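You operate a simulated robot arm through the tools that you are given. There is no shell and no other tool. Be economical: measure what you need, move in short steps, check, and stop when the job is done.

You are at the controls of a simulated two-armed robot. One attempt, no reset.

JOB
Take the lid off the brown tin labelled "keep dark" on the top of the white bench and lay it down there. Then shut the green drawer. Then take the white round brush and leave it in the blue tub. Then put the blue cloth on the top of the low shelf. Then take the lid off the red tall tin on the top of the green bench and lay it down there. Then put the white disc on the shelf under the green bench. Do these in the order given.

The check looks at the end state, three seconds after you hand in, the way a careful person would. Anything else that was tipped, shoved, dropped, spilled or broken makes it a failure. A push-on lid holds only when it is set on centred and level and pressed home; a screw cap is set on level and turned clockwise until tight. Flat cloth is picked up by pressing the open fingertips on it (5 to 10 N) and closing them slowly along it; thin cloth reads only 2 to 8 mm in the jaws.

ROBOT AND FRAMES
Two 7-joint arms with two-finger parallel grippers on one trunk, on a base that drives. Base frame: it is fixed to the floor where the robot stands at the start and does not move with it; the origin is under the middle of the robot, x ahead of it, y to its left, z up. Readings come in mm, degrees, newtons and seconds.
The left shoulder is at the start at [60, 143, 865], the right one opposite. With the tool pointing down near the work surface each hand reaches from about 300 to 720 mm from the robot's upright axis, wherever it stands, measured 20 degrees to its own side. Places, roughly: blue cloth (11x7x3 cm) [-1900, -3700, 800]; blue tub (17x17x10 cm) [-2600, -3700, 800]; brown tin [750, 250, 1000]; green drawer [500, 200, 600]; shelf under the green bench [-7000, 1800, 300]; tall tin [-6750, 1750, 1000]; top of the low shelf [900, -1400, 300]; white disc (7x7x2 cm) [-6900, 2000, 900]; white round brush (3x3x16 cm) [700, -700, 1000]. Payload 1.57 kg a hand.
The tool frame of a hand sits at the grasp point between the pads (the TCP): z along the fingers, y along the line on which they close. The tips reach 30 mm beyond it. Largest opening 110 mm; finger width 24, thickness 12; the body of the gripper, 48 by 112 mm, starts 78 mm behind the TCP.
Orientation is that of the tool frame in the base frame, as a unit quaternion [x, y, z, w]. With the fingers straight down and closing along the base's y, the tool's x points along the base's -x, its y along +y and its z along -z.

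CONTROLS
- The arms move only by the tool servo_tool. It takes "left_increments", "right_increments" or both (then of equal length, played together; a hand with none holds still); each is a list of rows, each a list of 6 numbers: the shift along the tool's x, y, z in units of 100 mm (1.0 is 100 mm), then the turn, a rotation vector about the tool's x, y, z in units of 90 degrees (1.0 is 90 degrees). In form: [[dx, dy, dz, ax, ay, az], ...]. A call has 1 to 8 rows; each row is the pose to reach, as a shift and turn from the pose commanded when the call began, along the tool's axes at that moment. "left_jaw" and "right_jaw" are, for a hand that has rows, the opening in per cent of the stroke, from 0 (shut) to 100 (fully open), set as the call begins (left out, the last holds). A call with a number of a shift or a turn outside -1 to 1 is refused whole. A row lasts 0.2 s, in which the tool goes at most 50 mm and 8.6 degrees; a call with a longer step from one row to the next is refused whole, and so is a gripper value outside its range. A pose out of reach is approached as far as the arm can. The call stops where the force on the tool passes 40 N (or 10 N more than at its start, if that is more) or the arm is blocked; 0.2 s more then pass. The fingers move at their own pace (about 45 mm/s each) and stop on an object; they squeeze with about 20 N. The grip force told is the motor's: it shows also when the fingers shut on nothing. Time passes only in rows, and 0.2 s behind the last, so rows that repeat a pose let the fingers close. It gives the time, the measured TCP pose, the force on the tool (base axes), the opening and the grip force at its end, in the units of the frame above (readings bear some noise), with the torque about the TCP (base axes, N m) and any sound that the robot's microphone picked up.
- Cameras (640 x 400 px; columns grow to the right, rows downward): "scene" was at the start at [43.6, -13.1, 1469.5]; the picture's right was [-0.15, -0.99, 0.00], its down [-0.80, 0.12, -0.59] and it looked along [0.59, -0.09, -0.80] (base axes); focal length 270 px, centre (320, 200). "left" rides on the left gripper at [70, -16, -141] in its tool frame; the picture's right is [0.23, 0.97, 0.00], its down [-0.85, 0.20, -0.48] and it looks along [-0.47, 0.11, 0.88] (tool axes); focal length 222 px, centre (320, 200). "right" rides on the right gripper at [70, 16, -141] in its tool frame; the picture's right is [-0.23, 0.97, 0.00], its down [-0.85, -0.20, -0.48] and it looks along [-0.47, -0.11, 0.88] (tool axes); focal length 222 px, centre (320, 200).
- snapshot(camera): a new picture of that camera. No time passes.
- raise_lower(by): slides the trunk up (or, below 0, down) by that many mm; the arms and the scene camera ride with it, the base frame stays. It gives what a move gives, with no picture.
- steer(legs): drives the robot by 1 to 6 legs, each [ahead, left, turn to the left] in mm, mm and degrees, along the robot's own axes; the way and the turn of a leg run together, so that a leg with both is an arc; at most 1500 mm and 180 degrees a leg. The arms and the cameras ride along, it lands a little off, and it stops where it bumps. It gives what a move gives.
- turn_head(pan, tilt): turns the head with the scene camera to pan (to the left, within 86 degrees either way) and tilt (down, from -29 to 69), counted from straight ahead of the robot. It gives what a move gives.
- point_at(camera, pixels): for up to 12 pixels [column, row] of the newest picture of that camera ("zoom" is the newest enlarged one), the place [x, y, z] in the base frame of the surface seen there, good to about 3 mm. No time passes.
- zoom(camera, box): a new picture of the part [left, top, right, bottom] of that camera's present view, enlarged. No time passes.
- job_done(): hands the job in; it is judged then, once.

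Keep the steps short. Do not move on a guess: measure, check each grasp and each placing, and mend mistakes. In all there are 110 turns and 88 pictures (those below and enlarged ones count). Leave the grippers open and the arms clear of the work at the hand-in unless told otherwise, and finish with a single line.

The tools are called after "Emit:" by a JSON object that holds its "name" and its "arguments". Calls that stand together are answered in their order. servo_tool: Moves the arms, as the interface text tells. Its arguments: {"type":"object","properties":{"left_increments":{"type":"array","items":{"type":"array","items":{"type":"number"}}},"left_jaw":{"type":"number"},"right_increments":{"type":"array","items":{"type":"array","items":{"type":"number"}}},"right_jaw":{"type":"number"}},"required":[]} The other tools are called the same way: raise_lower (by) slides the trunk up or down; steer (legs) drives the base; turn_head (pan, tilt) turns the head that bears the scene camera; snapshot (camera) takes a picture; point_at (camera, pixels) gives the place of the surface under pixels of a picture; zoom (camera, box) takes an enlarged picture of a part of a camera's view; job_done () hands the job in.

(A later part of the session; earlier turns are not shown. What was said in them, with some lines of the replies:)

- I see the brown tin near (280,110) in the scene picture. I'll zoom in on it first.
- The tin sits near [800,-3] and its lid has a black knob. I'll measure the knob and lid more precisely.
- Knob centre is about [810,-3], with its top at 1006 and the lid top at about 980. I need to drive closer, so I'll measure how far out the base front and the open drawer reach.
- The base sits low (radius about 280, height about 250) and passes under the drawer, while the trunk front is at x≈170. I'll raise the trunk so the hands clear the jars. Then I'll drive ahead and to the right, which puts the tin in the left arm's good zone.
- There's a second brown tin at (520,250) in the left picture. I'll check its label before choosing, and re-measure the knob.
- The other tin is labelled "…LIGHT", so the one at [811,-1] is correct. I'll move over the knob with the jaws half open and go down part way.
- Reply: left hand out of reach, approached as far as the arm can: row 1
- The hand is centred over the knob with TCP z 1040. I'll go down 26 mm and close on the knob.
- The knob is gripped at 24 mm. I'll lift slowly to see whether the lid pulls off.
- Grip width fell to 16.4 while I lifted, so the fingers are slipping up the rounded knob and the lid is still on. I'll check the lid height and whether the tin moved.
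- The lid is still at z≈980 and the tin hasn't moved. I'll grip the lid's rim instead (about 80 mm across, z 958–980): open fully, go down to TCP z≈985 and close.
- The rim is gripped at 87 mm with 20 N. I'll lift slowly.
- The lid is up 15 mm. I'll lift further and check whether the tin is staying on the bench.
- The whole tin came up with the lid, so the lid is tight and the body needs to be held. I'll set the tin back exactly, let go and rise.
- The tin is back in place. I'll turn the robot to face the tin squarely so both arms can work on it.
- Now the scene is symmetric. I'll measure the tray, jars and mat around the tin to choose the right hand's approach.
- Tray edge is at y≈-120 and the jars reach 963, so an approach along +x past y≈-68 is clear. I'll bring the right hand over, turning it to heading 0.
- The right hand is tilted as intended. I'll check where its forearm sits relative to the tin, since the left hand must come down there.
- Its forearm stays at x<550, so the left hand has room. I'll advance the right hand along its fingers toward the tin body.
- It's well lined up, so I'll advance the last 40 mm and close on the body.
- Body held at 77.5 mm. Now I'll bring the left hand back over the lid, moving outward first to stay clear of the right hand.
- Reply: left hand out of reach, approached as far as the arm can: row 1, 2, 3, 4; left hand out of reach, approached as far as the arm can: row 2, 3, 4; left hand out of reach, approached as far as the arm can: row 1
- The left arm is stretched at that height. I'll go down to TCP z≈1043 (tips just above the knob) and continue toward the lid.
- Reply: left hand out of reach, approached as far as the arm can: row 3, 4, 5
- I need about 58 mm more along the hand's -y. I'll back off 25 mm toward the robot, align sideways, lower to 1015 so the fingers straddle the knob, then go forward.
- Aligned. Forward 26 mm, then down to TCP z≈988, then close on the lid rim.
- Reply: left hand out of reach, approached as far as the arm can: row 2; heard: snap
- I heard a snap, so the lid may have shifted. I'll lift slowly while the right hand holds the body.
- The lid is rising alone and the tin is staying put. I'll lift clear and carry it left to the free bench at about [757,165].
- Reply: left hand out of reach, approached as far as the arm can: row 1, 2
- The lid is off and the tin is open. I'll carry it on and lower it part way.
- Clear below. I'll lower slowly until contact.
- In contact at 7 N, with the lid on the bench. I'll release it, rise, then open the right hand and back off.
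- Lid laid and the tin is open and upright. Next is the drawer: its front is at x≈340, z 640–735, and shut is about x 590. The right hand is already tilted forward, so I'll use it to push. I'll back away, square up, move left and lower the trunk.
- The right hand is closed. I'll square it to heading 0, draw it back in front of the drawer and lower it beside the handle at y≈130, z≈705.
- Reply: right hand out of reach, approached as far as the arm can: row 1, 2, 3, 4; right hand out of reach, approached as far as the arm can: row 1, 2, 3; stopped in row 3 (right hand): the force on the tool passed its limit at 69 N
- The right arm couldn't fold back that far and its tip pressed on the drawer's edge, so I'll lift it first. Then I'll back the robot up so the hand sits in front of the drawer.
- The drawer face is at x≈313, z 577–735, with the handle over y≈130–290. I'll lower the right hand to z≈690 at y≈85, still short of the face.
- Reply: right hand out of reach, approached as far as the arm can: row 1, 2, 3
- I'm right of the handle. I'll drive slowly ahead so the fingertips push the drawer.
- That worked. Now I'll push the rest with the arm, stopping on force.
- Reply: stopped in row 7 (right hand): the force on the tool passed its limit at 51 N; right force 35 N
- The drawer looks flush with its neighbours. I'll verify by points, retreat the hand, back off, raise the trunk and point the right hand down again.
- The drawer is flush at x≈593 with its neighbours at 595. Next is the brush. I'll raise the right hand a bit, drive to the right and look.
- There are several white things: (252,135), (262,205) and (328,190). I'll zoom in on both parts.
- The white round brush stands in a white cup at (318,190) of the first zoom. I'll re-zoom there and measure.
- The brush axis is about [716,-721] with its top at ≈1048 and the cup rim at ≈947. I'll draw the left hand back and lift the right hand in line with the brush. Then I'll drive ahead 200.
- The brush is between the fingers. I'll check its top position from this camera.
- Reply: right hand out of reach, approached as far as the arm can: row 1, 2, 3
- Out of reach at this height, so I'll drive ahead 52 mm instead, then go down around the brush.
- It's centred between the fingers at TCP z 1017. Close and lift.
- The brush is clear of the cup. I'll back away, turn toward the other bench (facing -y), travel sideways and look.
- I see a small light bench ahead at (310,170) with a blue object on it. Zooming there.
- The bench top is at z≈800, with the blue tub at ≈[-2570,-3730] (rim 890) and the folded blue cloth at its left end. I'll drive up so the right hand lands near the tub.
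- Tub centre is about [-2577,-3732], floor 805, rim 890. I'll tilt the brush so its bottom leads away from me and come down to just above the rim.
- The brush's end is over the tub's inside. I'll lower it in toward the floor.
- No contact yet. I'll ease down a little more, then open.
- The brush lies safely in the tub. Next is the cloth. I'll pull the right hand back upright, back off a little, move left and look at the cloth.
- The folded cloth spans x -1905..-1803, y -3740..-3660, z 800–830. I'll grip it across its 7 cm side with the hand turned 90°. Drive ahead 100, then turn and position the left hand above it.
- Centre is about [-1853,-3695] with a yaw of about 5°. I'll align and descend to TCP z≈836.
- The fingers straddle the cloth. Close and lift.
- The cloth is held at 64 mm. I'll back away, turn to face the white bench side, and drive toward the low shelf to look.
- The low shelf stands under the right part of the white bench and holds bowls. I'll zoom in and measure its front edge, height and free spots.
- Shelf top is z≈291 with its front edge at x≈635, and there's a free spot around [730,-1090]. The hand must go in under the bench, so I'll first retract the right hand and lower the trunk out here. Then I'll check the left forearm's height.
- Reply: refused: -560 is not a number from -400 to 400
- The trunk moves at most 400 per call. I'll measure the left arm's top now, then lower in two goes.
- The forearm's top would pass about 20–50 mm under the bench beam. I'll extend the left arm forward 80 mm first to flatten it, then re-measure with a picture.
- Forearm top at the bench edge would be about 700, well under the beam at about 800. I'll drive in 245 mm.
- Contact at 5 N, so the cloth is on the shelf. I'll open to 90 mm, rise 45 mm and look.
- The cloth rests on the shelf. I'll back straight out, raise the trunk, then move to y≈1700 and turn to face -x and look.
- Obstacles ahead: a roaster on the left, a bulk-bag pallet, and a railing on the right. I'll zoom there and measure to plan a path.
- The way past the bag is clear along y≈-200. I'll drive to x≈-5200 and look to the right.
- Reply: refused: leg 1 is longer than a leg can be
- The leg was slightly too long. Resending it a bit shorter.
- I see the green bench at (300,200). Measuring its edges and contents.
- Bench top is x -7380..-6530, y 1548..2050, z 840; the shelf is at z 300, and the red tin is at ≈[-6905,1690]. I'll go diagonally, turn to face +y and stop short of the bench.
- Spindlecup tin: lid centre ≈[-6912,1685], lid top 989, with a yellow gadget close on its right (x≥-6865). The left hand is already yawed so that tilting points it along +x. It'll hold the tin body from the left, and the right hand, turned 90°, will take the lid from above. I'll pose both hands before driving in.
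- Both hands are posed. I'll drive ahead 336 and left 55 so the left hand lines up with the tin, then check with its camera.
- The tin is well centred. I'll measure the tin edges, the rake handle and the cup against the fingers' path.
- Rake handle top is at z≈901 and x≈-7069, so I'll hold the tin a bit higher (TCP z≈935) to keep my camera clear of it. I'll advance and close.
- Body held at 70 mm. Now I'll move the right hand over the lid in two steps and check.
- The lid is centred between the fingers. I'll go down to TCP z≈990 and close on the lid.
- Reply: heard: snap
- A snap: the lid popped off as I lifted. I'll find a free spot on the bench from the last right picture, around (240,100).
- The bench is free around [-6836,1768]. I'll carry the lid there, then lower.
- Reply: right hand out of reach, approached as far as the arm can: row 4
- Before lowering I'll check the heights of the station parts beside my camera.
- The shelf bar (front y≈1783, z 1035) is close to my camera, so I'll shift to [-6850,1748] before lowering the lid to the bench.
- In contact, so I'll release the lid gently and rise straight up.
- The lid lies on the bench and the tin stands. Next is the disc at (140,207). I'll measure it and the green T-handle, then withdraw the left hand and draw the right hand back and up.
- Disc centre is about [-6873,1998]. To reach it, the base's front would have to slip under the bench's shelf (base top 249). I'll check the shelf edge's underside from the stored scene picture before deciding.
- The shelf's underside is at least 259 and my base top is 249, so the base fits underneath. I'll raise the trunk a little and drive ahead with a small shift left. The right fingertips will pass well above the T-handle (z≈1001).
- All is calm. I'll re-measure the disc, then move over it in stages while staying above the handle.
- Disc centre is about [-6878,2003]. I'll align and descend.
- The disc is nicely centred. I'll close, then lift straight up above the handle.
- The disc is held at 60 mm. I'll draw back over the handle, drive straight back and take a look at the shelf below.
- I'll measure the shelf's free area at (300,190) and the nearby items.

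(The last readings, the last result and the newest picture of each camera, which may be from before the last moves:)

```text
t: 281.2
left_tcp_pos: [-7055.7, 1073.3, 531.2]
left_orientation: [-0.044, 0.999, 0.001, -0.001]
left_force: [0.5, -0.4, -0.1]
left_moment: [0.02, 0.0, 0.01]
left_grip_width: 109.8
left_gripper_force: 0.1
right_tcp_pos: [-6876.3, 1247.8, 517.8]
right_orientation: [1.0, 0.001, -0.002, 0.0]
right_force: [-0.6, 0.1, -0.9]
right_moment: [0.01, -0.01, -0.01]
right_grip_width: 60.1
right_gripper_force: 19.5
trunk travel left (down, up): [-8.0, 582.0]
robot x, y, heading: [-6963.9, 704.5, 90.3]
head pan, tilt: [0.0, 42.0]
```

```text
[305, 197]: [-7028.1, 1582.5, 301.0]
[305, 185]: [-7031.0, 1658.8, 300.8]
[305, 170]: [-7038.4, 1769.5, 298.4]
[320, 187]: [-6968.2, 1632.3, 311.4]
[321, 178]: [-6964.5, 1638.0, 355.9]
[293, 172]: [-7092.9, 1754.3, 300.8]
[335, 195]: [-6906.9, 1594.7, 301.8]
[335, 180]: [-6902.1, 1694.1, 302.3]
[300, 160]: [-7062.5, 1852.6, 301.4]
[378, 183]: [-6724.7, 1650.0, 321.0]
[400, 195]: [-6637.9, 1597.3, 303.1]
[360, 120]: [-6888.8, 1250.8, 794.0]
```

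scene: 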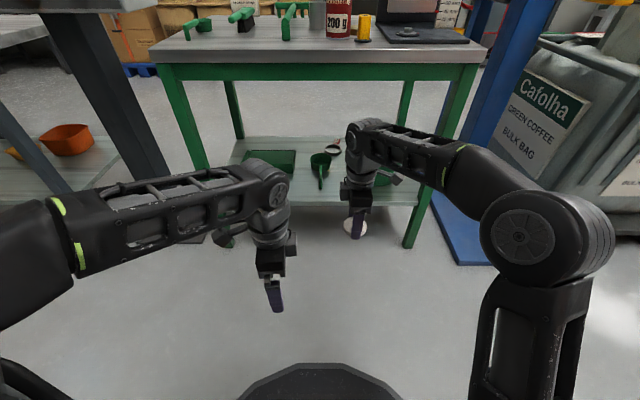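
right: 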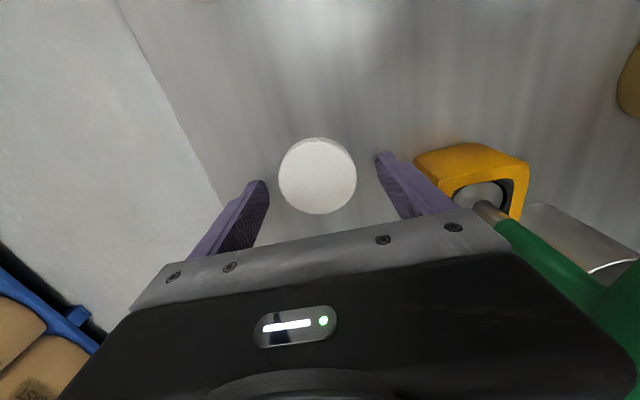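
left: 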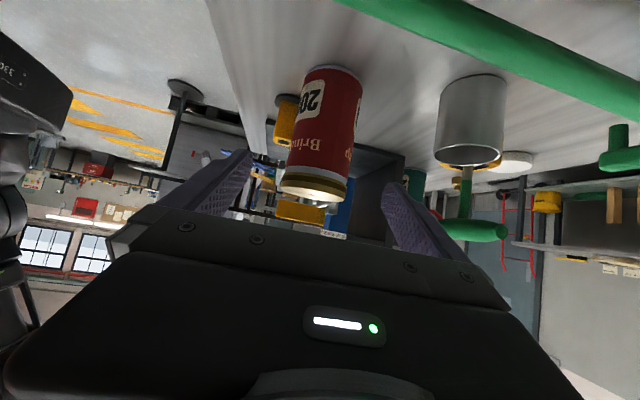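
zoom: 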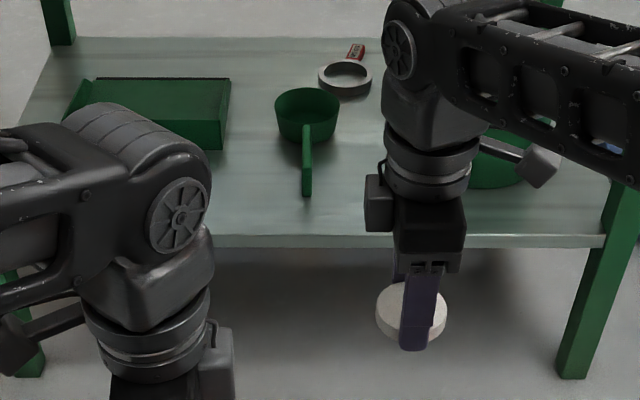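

The free spot is [-6877,1622], between the scoop's handle and the bucket. I'll lower and extend the right arm here in the open, then drive in.

Emit:
{"name": "servo_tool", "arguments": {"right_increments": [[0, 0, 0.3, 0, 0, 0], [0, -0.1, 0.6, 0, 0, 0], [0, -0.2, 0.9, 0, 0, 0], [0, -0.2, 0.9, 0, 0, 0]]}}

Emit:
{"name": "servo_tool", "arguments": {"right_increments": [[0, -0.2, 0.2, 0, 0, 0], [0, -0.4, 0.4, 0, 0, 0], [0, -0.5, 0.5, 0, 0, 0], [0, -0.5, 0.5, 0, 0, 0]]}}

Emit:
{"name": "steer", "arguments": {"legs": [[200, 0, 0]]}}

Emit:
{"name": "snapshot", "arguments": {"camera": "scene"}}

```text
t: 282.2
left_tcp_pos: [-7056.9, 1072.8, 532.1]
left_orientation: [-0.045, 0.999, 0.001, -0.002]
left_force: [-0.2, 0.4, -0.5]
left_moment: [0.0, -0.03, 0.04]
left_grip_width: 109.8
left_gripper_force: 0.0
right_tcp_pos: [-6878.1, 1268.1, 427.3]
right_orientation: [1.0, 0.001, -0.002, -0.001]
right_force: [1.2, -0.3, -1.5]
right_moment: [-0.02, 0.0, 0.04]
right_grip_width: 60.1
right_gripper_force: 20.2
trunk travel left (down, up): [-8.0, 582.0]
robot x, y, heading: [-6964.8, 705.2, 90.2]
head pan, tilt: [0.0, 42.0]
```

```text
t: 283.2
left_tcp_pos: [-7056.8, 1074.0, 532.3]
left_orientation: [-0.044, 0.999, 0.001, -0.001]
left_force: [-0.4, -0.5, 0.5]
left_moment: [0.02, 0.0, 0.0]
left_grip_width: 109.9
left_gripper_force: 0.0
right_tcp_pos: [-6877.9, 1318.3, 377.8]
right_orientation: [1.0, 0.002, -0.002, -0.001]
right_force: [0.1, 0.1, -1.7]
right_moment: [-0.01, -0.02, 0.01]
right_grip_width: 60.2
right_gripper_force: 19.8
trunk travel left (down, up): [-8.0, 582.0]
robot x, y, heading: [-6964.2, 706.6, 90.1]
head pan, tilt: [0.0, 42.0]
```

```text
t: 284.8
left_tcp_pos: [-7057.4, 1271.9, 530.9]
left_orientation: [-0.045, 0.999, 0.001, -0.001]
left_force: [-0.3, -0.5, 0.8]
left_moment: [-0.03, 0.0, 0.03]
left_grip_width: 109.8
left_gripper_force: 0.2
right_tcp_pos: [-6879.9, 1516.4, 378.4]
right_orientation: [1.0, 0.002, -0.002, -0.001]
right_force: [-0.3, -0.4, -1.8]
right_moment: [-0.01, -0.03, -0.01]
right_grip_width: 59.9
right_gripper_force: 19.8
trunk travel left (down, up): [-8.0, 582.0]
robot x, y, heading: [-6970.4, 900.1, 90.1]
head pan, tilt: [0.0, 42.0]
```

```text
5 pictures are left
```

scene: 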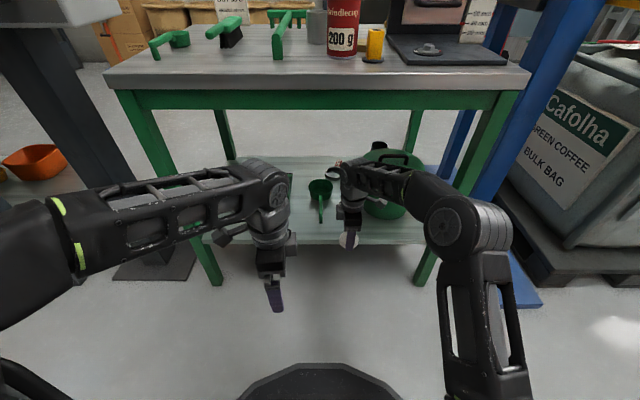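

Emit:
{"name": "point_at", "arguments": {"camera": "scene", "pixels": [[350, 165], [380, 166], [420, 178], [450, 200], [350, 107], [350, 100], [130, 215], [110, 180], [100, 195], [380, 210], [365, 190]]}}

```text
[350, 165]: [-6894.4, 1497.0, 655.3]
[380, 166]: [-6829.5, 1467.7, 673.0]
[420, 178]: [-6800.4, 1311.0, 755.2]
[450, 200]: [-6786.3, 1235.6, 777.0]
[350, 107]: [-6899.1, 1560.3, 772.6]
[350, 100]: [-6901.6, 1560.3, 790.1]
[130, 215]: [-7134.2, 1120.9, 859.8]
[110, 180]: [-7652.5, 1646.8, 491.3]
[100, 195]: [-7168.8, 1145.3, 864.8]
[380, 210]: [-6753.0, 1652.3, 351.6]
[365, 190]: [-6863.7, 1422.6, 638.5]
```

Forearm top at the bench rail (bottom ≈770) would be about 690, so it clears. Drive in 106, then lower until contact.

Emit:
{"name": "steer", "arguments": {"legs": [[106, 0, 0]]}}

Emit:
{"name": "servo_tool", "arguments": {"right_increments": [[0, 0, 0.15, 0, 0, 0], [0, 0, 0.3, 0, 0, 0], [0, 0, 0.38, 0, 0, 0], [0, 0, 0.42, 0, 0, 0], [0, 0, 0.45, 0, 0, 0], [0, 0, 0.47, 0, 0, 0], [0, 0, 0.47, 0, 0, 0]]}}

Emit:
{"name": "snapshot", "arguments": {"camera": "right"}}

```text
t: 286.0
left_tcp_pos: [-7057.8, 1376.8, 532.1]
left_orientation: [-0.045, 0.999, 0.001, -0.001]
left_force: [0.1, 0.7, -0.9]
left_moment: [0.02, -0.02, 0.01]
left_grip_width: 110.1
left_gripper_force: 0.1
right_tcp_pos: [-6878.7, 1621.7, 378.4]
right_orientation: [1.0, 0.002, -0.002, -0.001]
right_force: [0.5, 1.6, -0.3]
right_moment: [0.02, -0.02, -0.02]
right_grip_width: 60.1
right_gripper_force: 19.9
trunk travel left (down, up): [-8.0, 582.0]
robot x, y, heading: [-6965.1, 1006.1, 90.3]
head pan, tilt: [0.0, 42.0]
```

```text
t: 287.6
left_tcp_pos: [-7058.2, 1376.0, 533.2]
left_orientation: [-0.044, 0.999, 0.002, 0.001]
left_force: [-0.4, -0.1, -0.9]
left_moment: [0.0, 0.0, 0.0]
left_grip_width: 110.0
left_gripper_force: 0.1
right_tcp_pos: [-6878.3, 1622.4, 331.6]
right_orientation: [1.0, 0.002, -0.002, -0.003]
right_force: [-0.5, -2.5, 16.2]
right_moment: [-0.13, -0.05, -0.01]
right_grip_width: 61.0
right_gripper_force: 20.3
trunk travel left (down, up): [-8.0, 582.0]
robot x, y, heading: [-6968.7, 1008.9, 90.3]
head pan, tilt: [0.0, 42.0]
```

```text
4 pictures are left
```

right: 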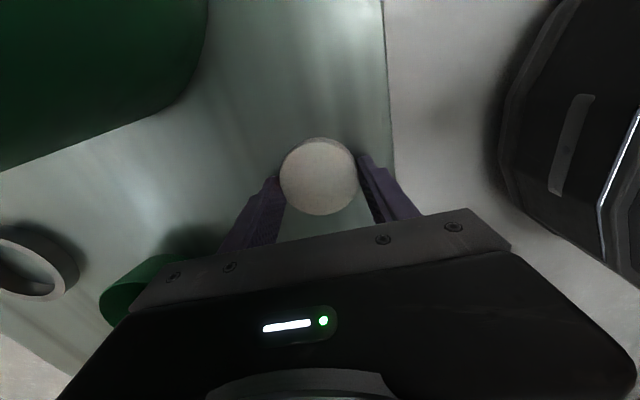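

The disc rests on the shelf with contact felt. I'll open and rise.

Emit:
{"name": "servo_tool", "arguments": {"right_increments": [[0, 0, -0.01, 0, 0, 0], [0, 0, -0.01, 0, 0, 0], [0, 0, -0.01, 0, 0, 0], [0, 0, -0.2, 0, 0, 0], [0, 0, -0.5, 0, 0, 0], [0, 0, -0.5, 0, 0, 0]], "right_jaw": 78}}

Emit:
{"name": "snapshot", "arguments": {"camera": "right"}}

```text
t: 289.0
left_tcp_pos: [-7057.0, 1376.6, 532.4]
left_orientation: [-0.044, 0.999, 0.001, 0.0]
left_force: [-0.3, 0.1, 0.3]
left_moment: [0.03, 0.01, -0.01]
left_grip_width: 109.8
left_gripper_force: 0.1
right_tcp_pos: [-6878.6, 1622.5, 381.4]
right_orientation: [1.0, 0.002, -0.002, 0.0]
right_force: [0.3, 0.2, -0.3]
right_moment: [0.01, 0.02, -0.03]
right_grip_width: 85.7
right_gripper_force: 0.0
trunk travel left (down, up): [-8.0, 582.0]
robot x, y, heading: [-6968.1, 1009.1, 90.2]
head pan, tilt: [0.0, 42.0]
```

```text
3 pictures are left
```

right: 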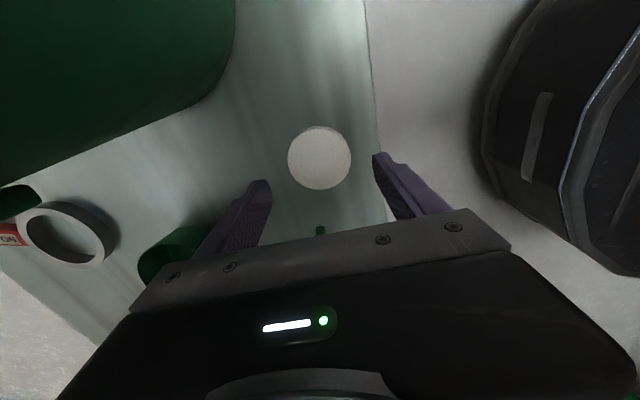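

The disc lies flat on the shelf. I'll back out straight, open the hand and take a last look at the bench.

Emit:
{"name": "steer", "arguments": {"legs": [[-400, 0, 0]]}}

Emit:
{"name": "servo_tool", "arguments": {"right_increments": [[0, 0, -0.3, 0, 0, 0], [0, 0, -0.6, 0, 0, 0], [0, 0, -0.6, 0, 0, 0]], "right_jaw": 100}}

Emit:
{"name": "raise_lower", "arguments": {"by": 400}}

Emit:
{"name": "snapshot", "arguments": {"camera": "scene"}}

```text
t: 291.5
left_tcp_pos: [-7054.7, 975.7, 531.9]
left_orientation: [-0.044, 0.999, 0.001, -0.001]
left_force: [-0.8, -0.1, 0.2]
left_moment: [0.0, 0.02, 0.01]
left_grip_width: 109.9
left_gripper_force: 0.1
right_tcp_pos: [-6877.6, 1220.4, 380.1]
right_orientation: [1.0, 0.002, -0.001, -0.001]
right_force: [0.4, -0.3, -0.1]
right_moment: [-0.03, 0.0, 0.01]
right_grip_width: 85.6
right_gripper_force: 0.0
trunk travel left (down, up): [-8.0, 582.0]
robot x, y, heading: [-6966.5, 607.6, 90.4]
head pan, tilt: [0.0, 42.0]
```

```text
t: 292.3
left_tcp_pos: [-7056.1, 975.0, 532.1]
left_orientation: [-0.046, 0.999, 0.001, -0.001]
left_force: [-0.1, -0.1, 0.7]
left_moment: [-0.02, 0.0, 0.01]
left_grip_width: 109.9
left_gripper_force: 0.0
right_tcp_pos: [-6877.7, 1219.8, 438.7]
right_orientation: [1.0, 0.001, -0.001, 0.0]
right_force: [-0.1, 0.2, -1.1]
right_moment: [0.01, -0.02, 0.01]
right_grip_width: 109.7
right_gripper_force: 0.1
trunk travel left (down, up): [-8.0, 582.0]
robot x, y, heading: [-6964.7, 604.3, 90.3]
head pan, tilt: [0.0, 42.0]
```

```text
t: 296.1
left_tcp_pos: [-7056.1, 975.0, 932.0]
left_orientation: [-0.044, 0.999, 0.001, 0.0]
left_force: [1.9, 0.0, -0.4]
left_moment: [-0.02, 0.02, -0.01]
left_grip_width: 110.1
left_gripper_force: 0.1
right_tcp_pos: [-6877.7, 1220.5, 840.5]
right_orientation: [1.0, 0.001, -0.002, 0.0]
right_force: [0.1, 1.2, 0.1]
right_moment: [-0.01, -0.01, -0.06]
right_grip_width: 110.2
right_gripper_force: 0.1
trunk travel left (down, up): [-408.0, 182.0]
robot x, y, heading: [-6965.9, 608.0, 90.3]
head pan, tilt: [0.0, 42.0]
```

```text
2 pictures are left
```

scene: 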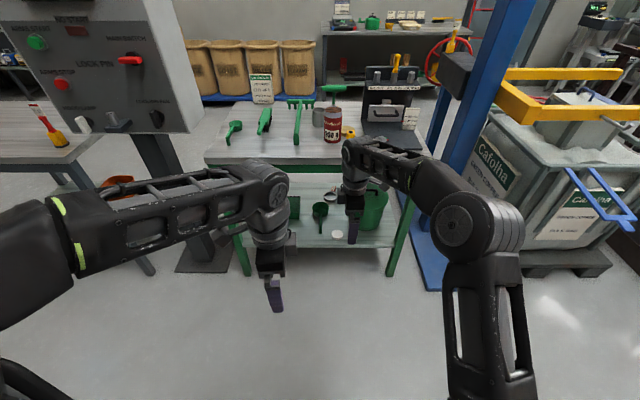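

The bench is in order, the disc is on the shelf at (337,234), both hands are open, and the arms are clear. Handing in.

Emit:
{"name": "job_done", "arguments": {}}

```text
The job is handed in.
```

All six jobs were done in order and handed in: both lids are off and lying on their benches, the green drawer is shut, the brush is in the blue tub, the cloth is on the low shelf, and the disc is on the shelf under the green bench.
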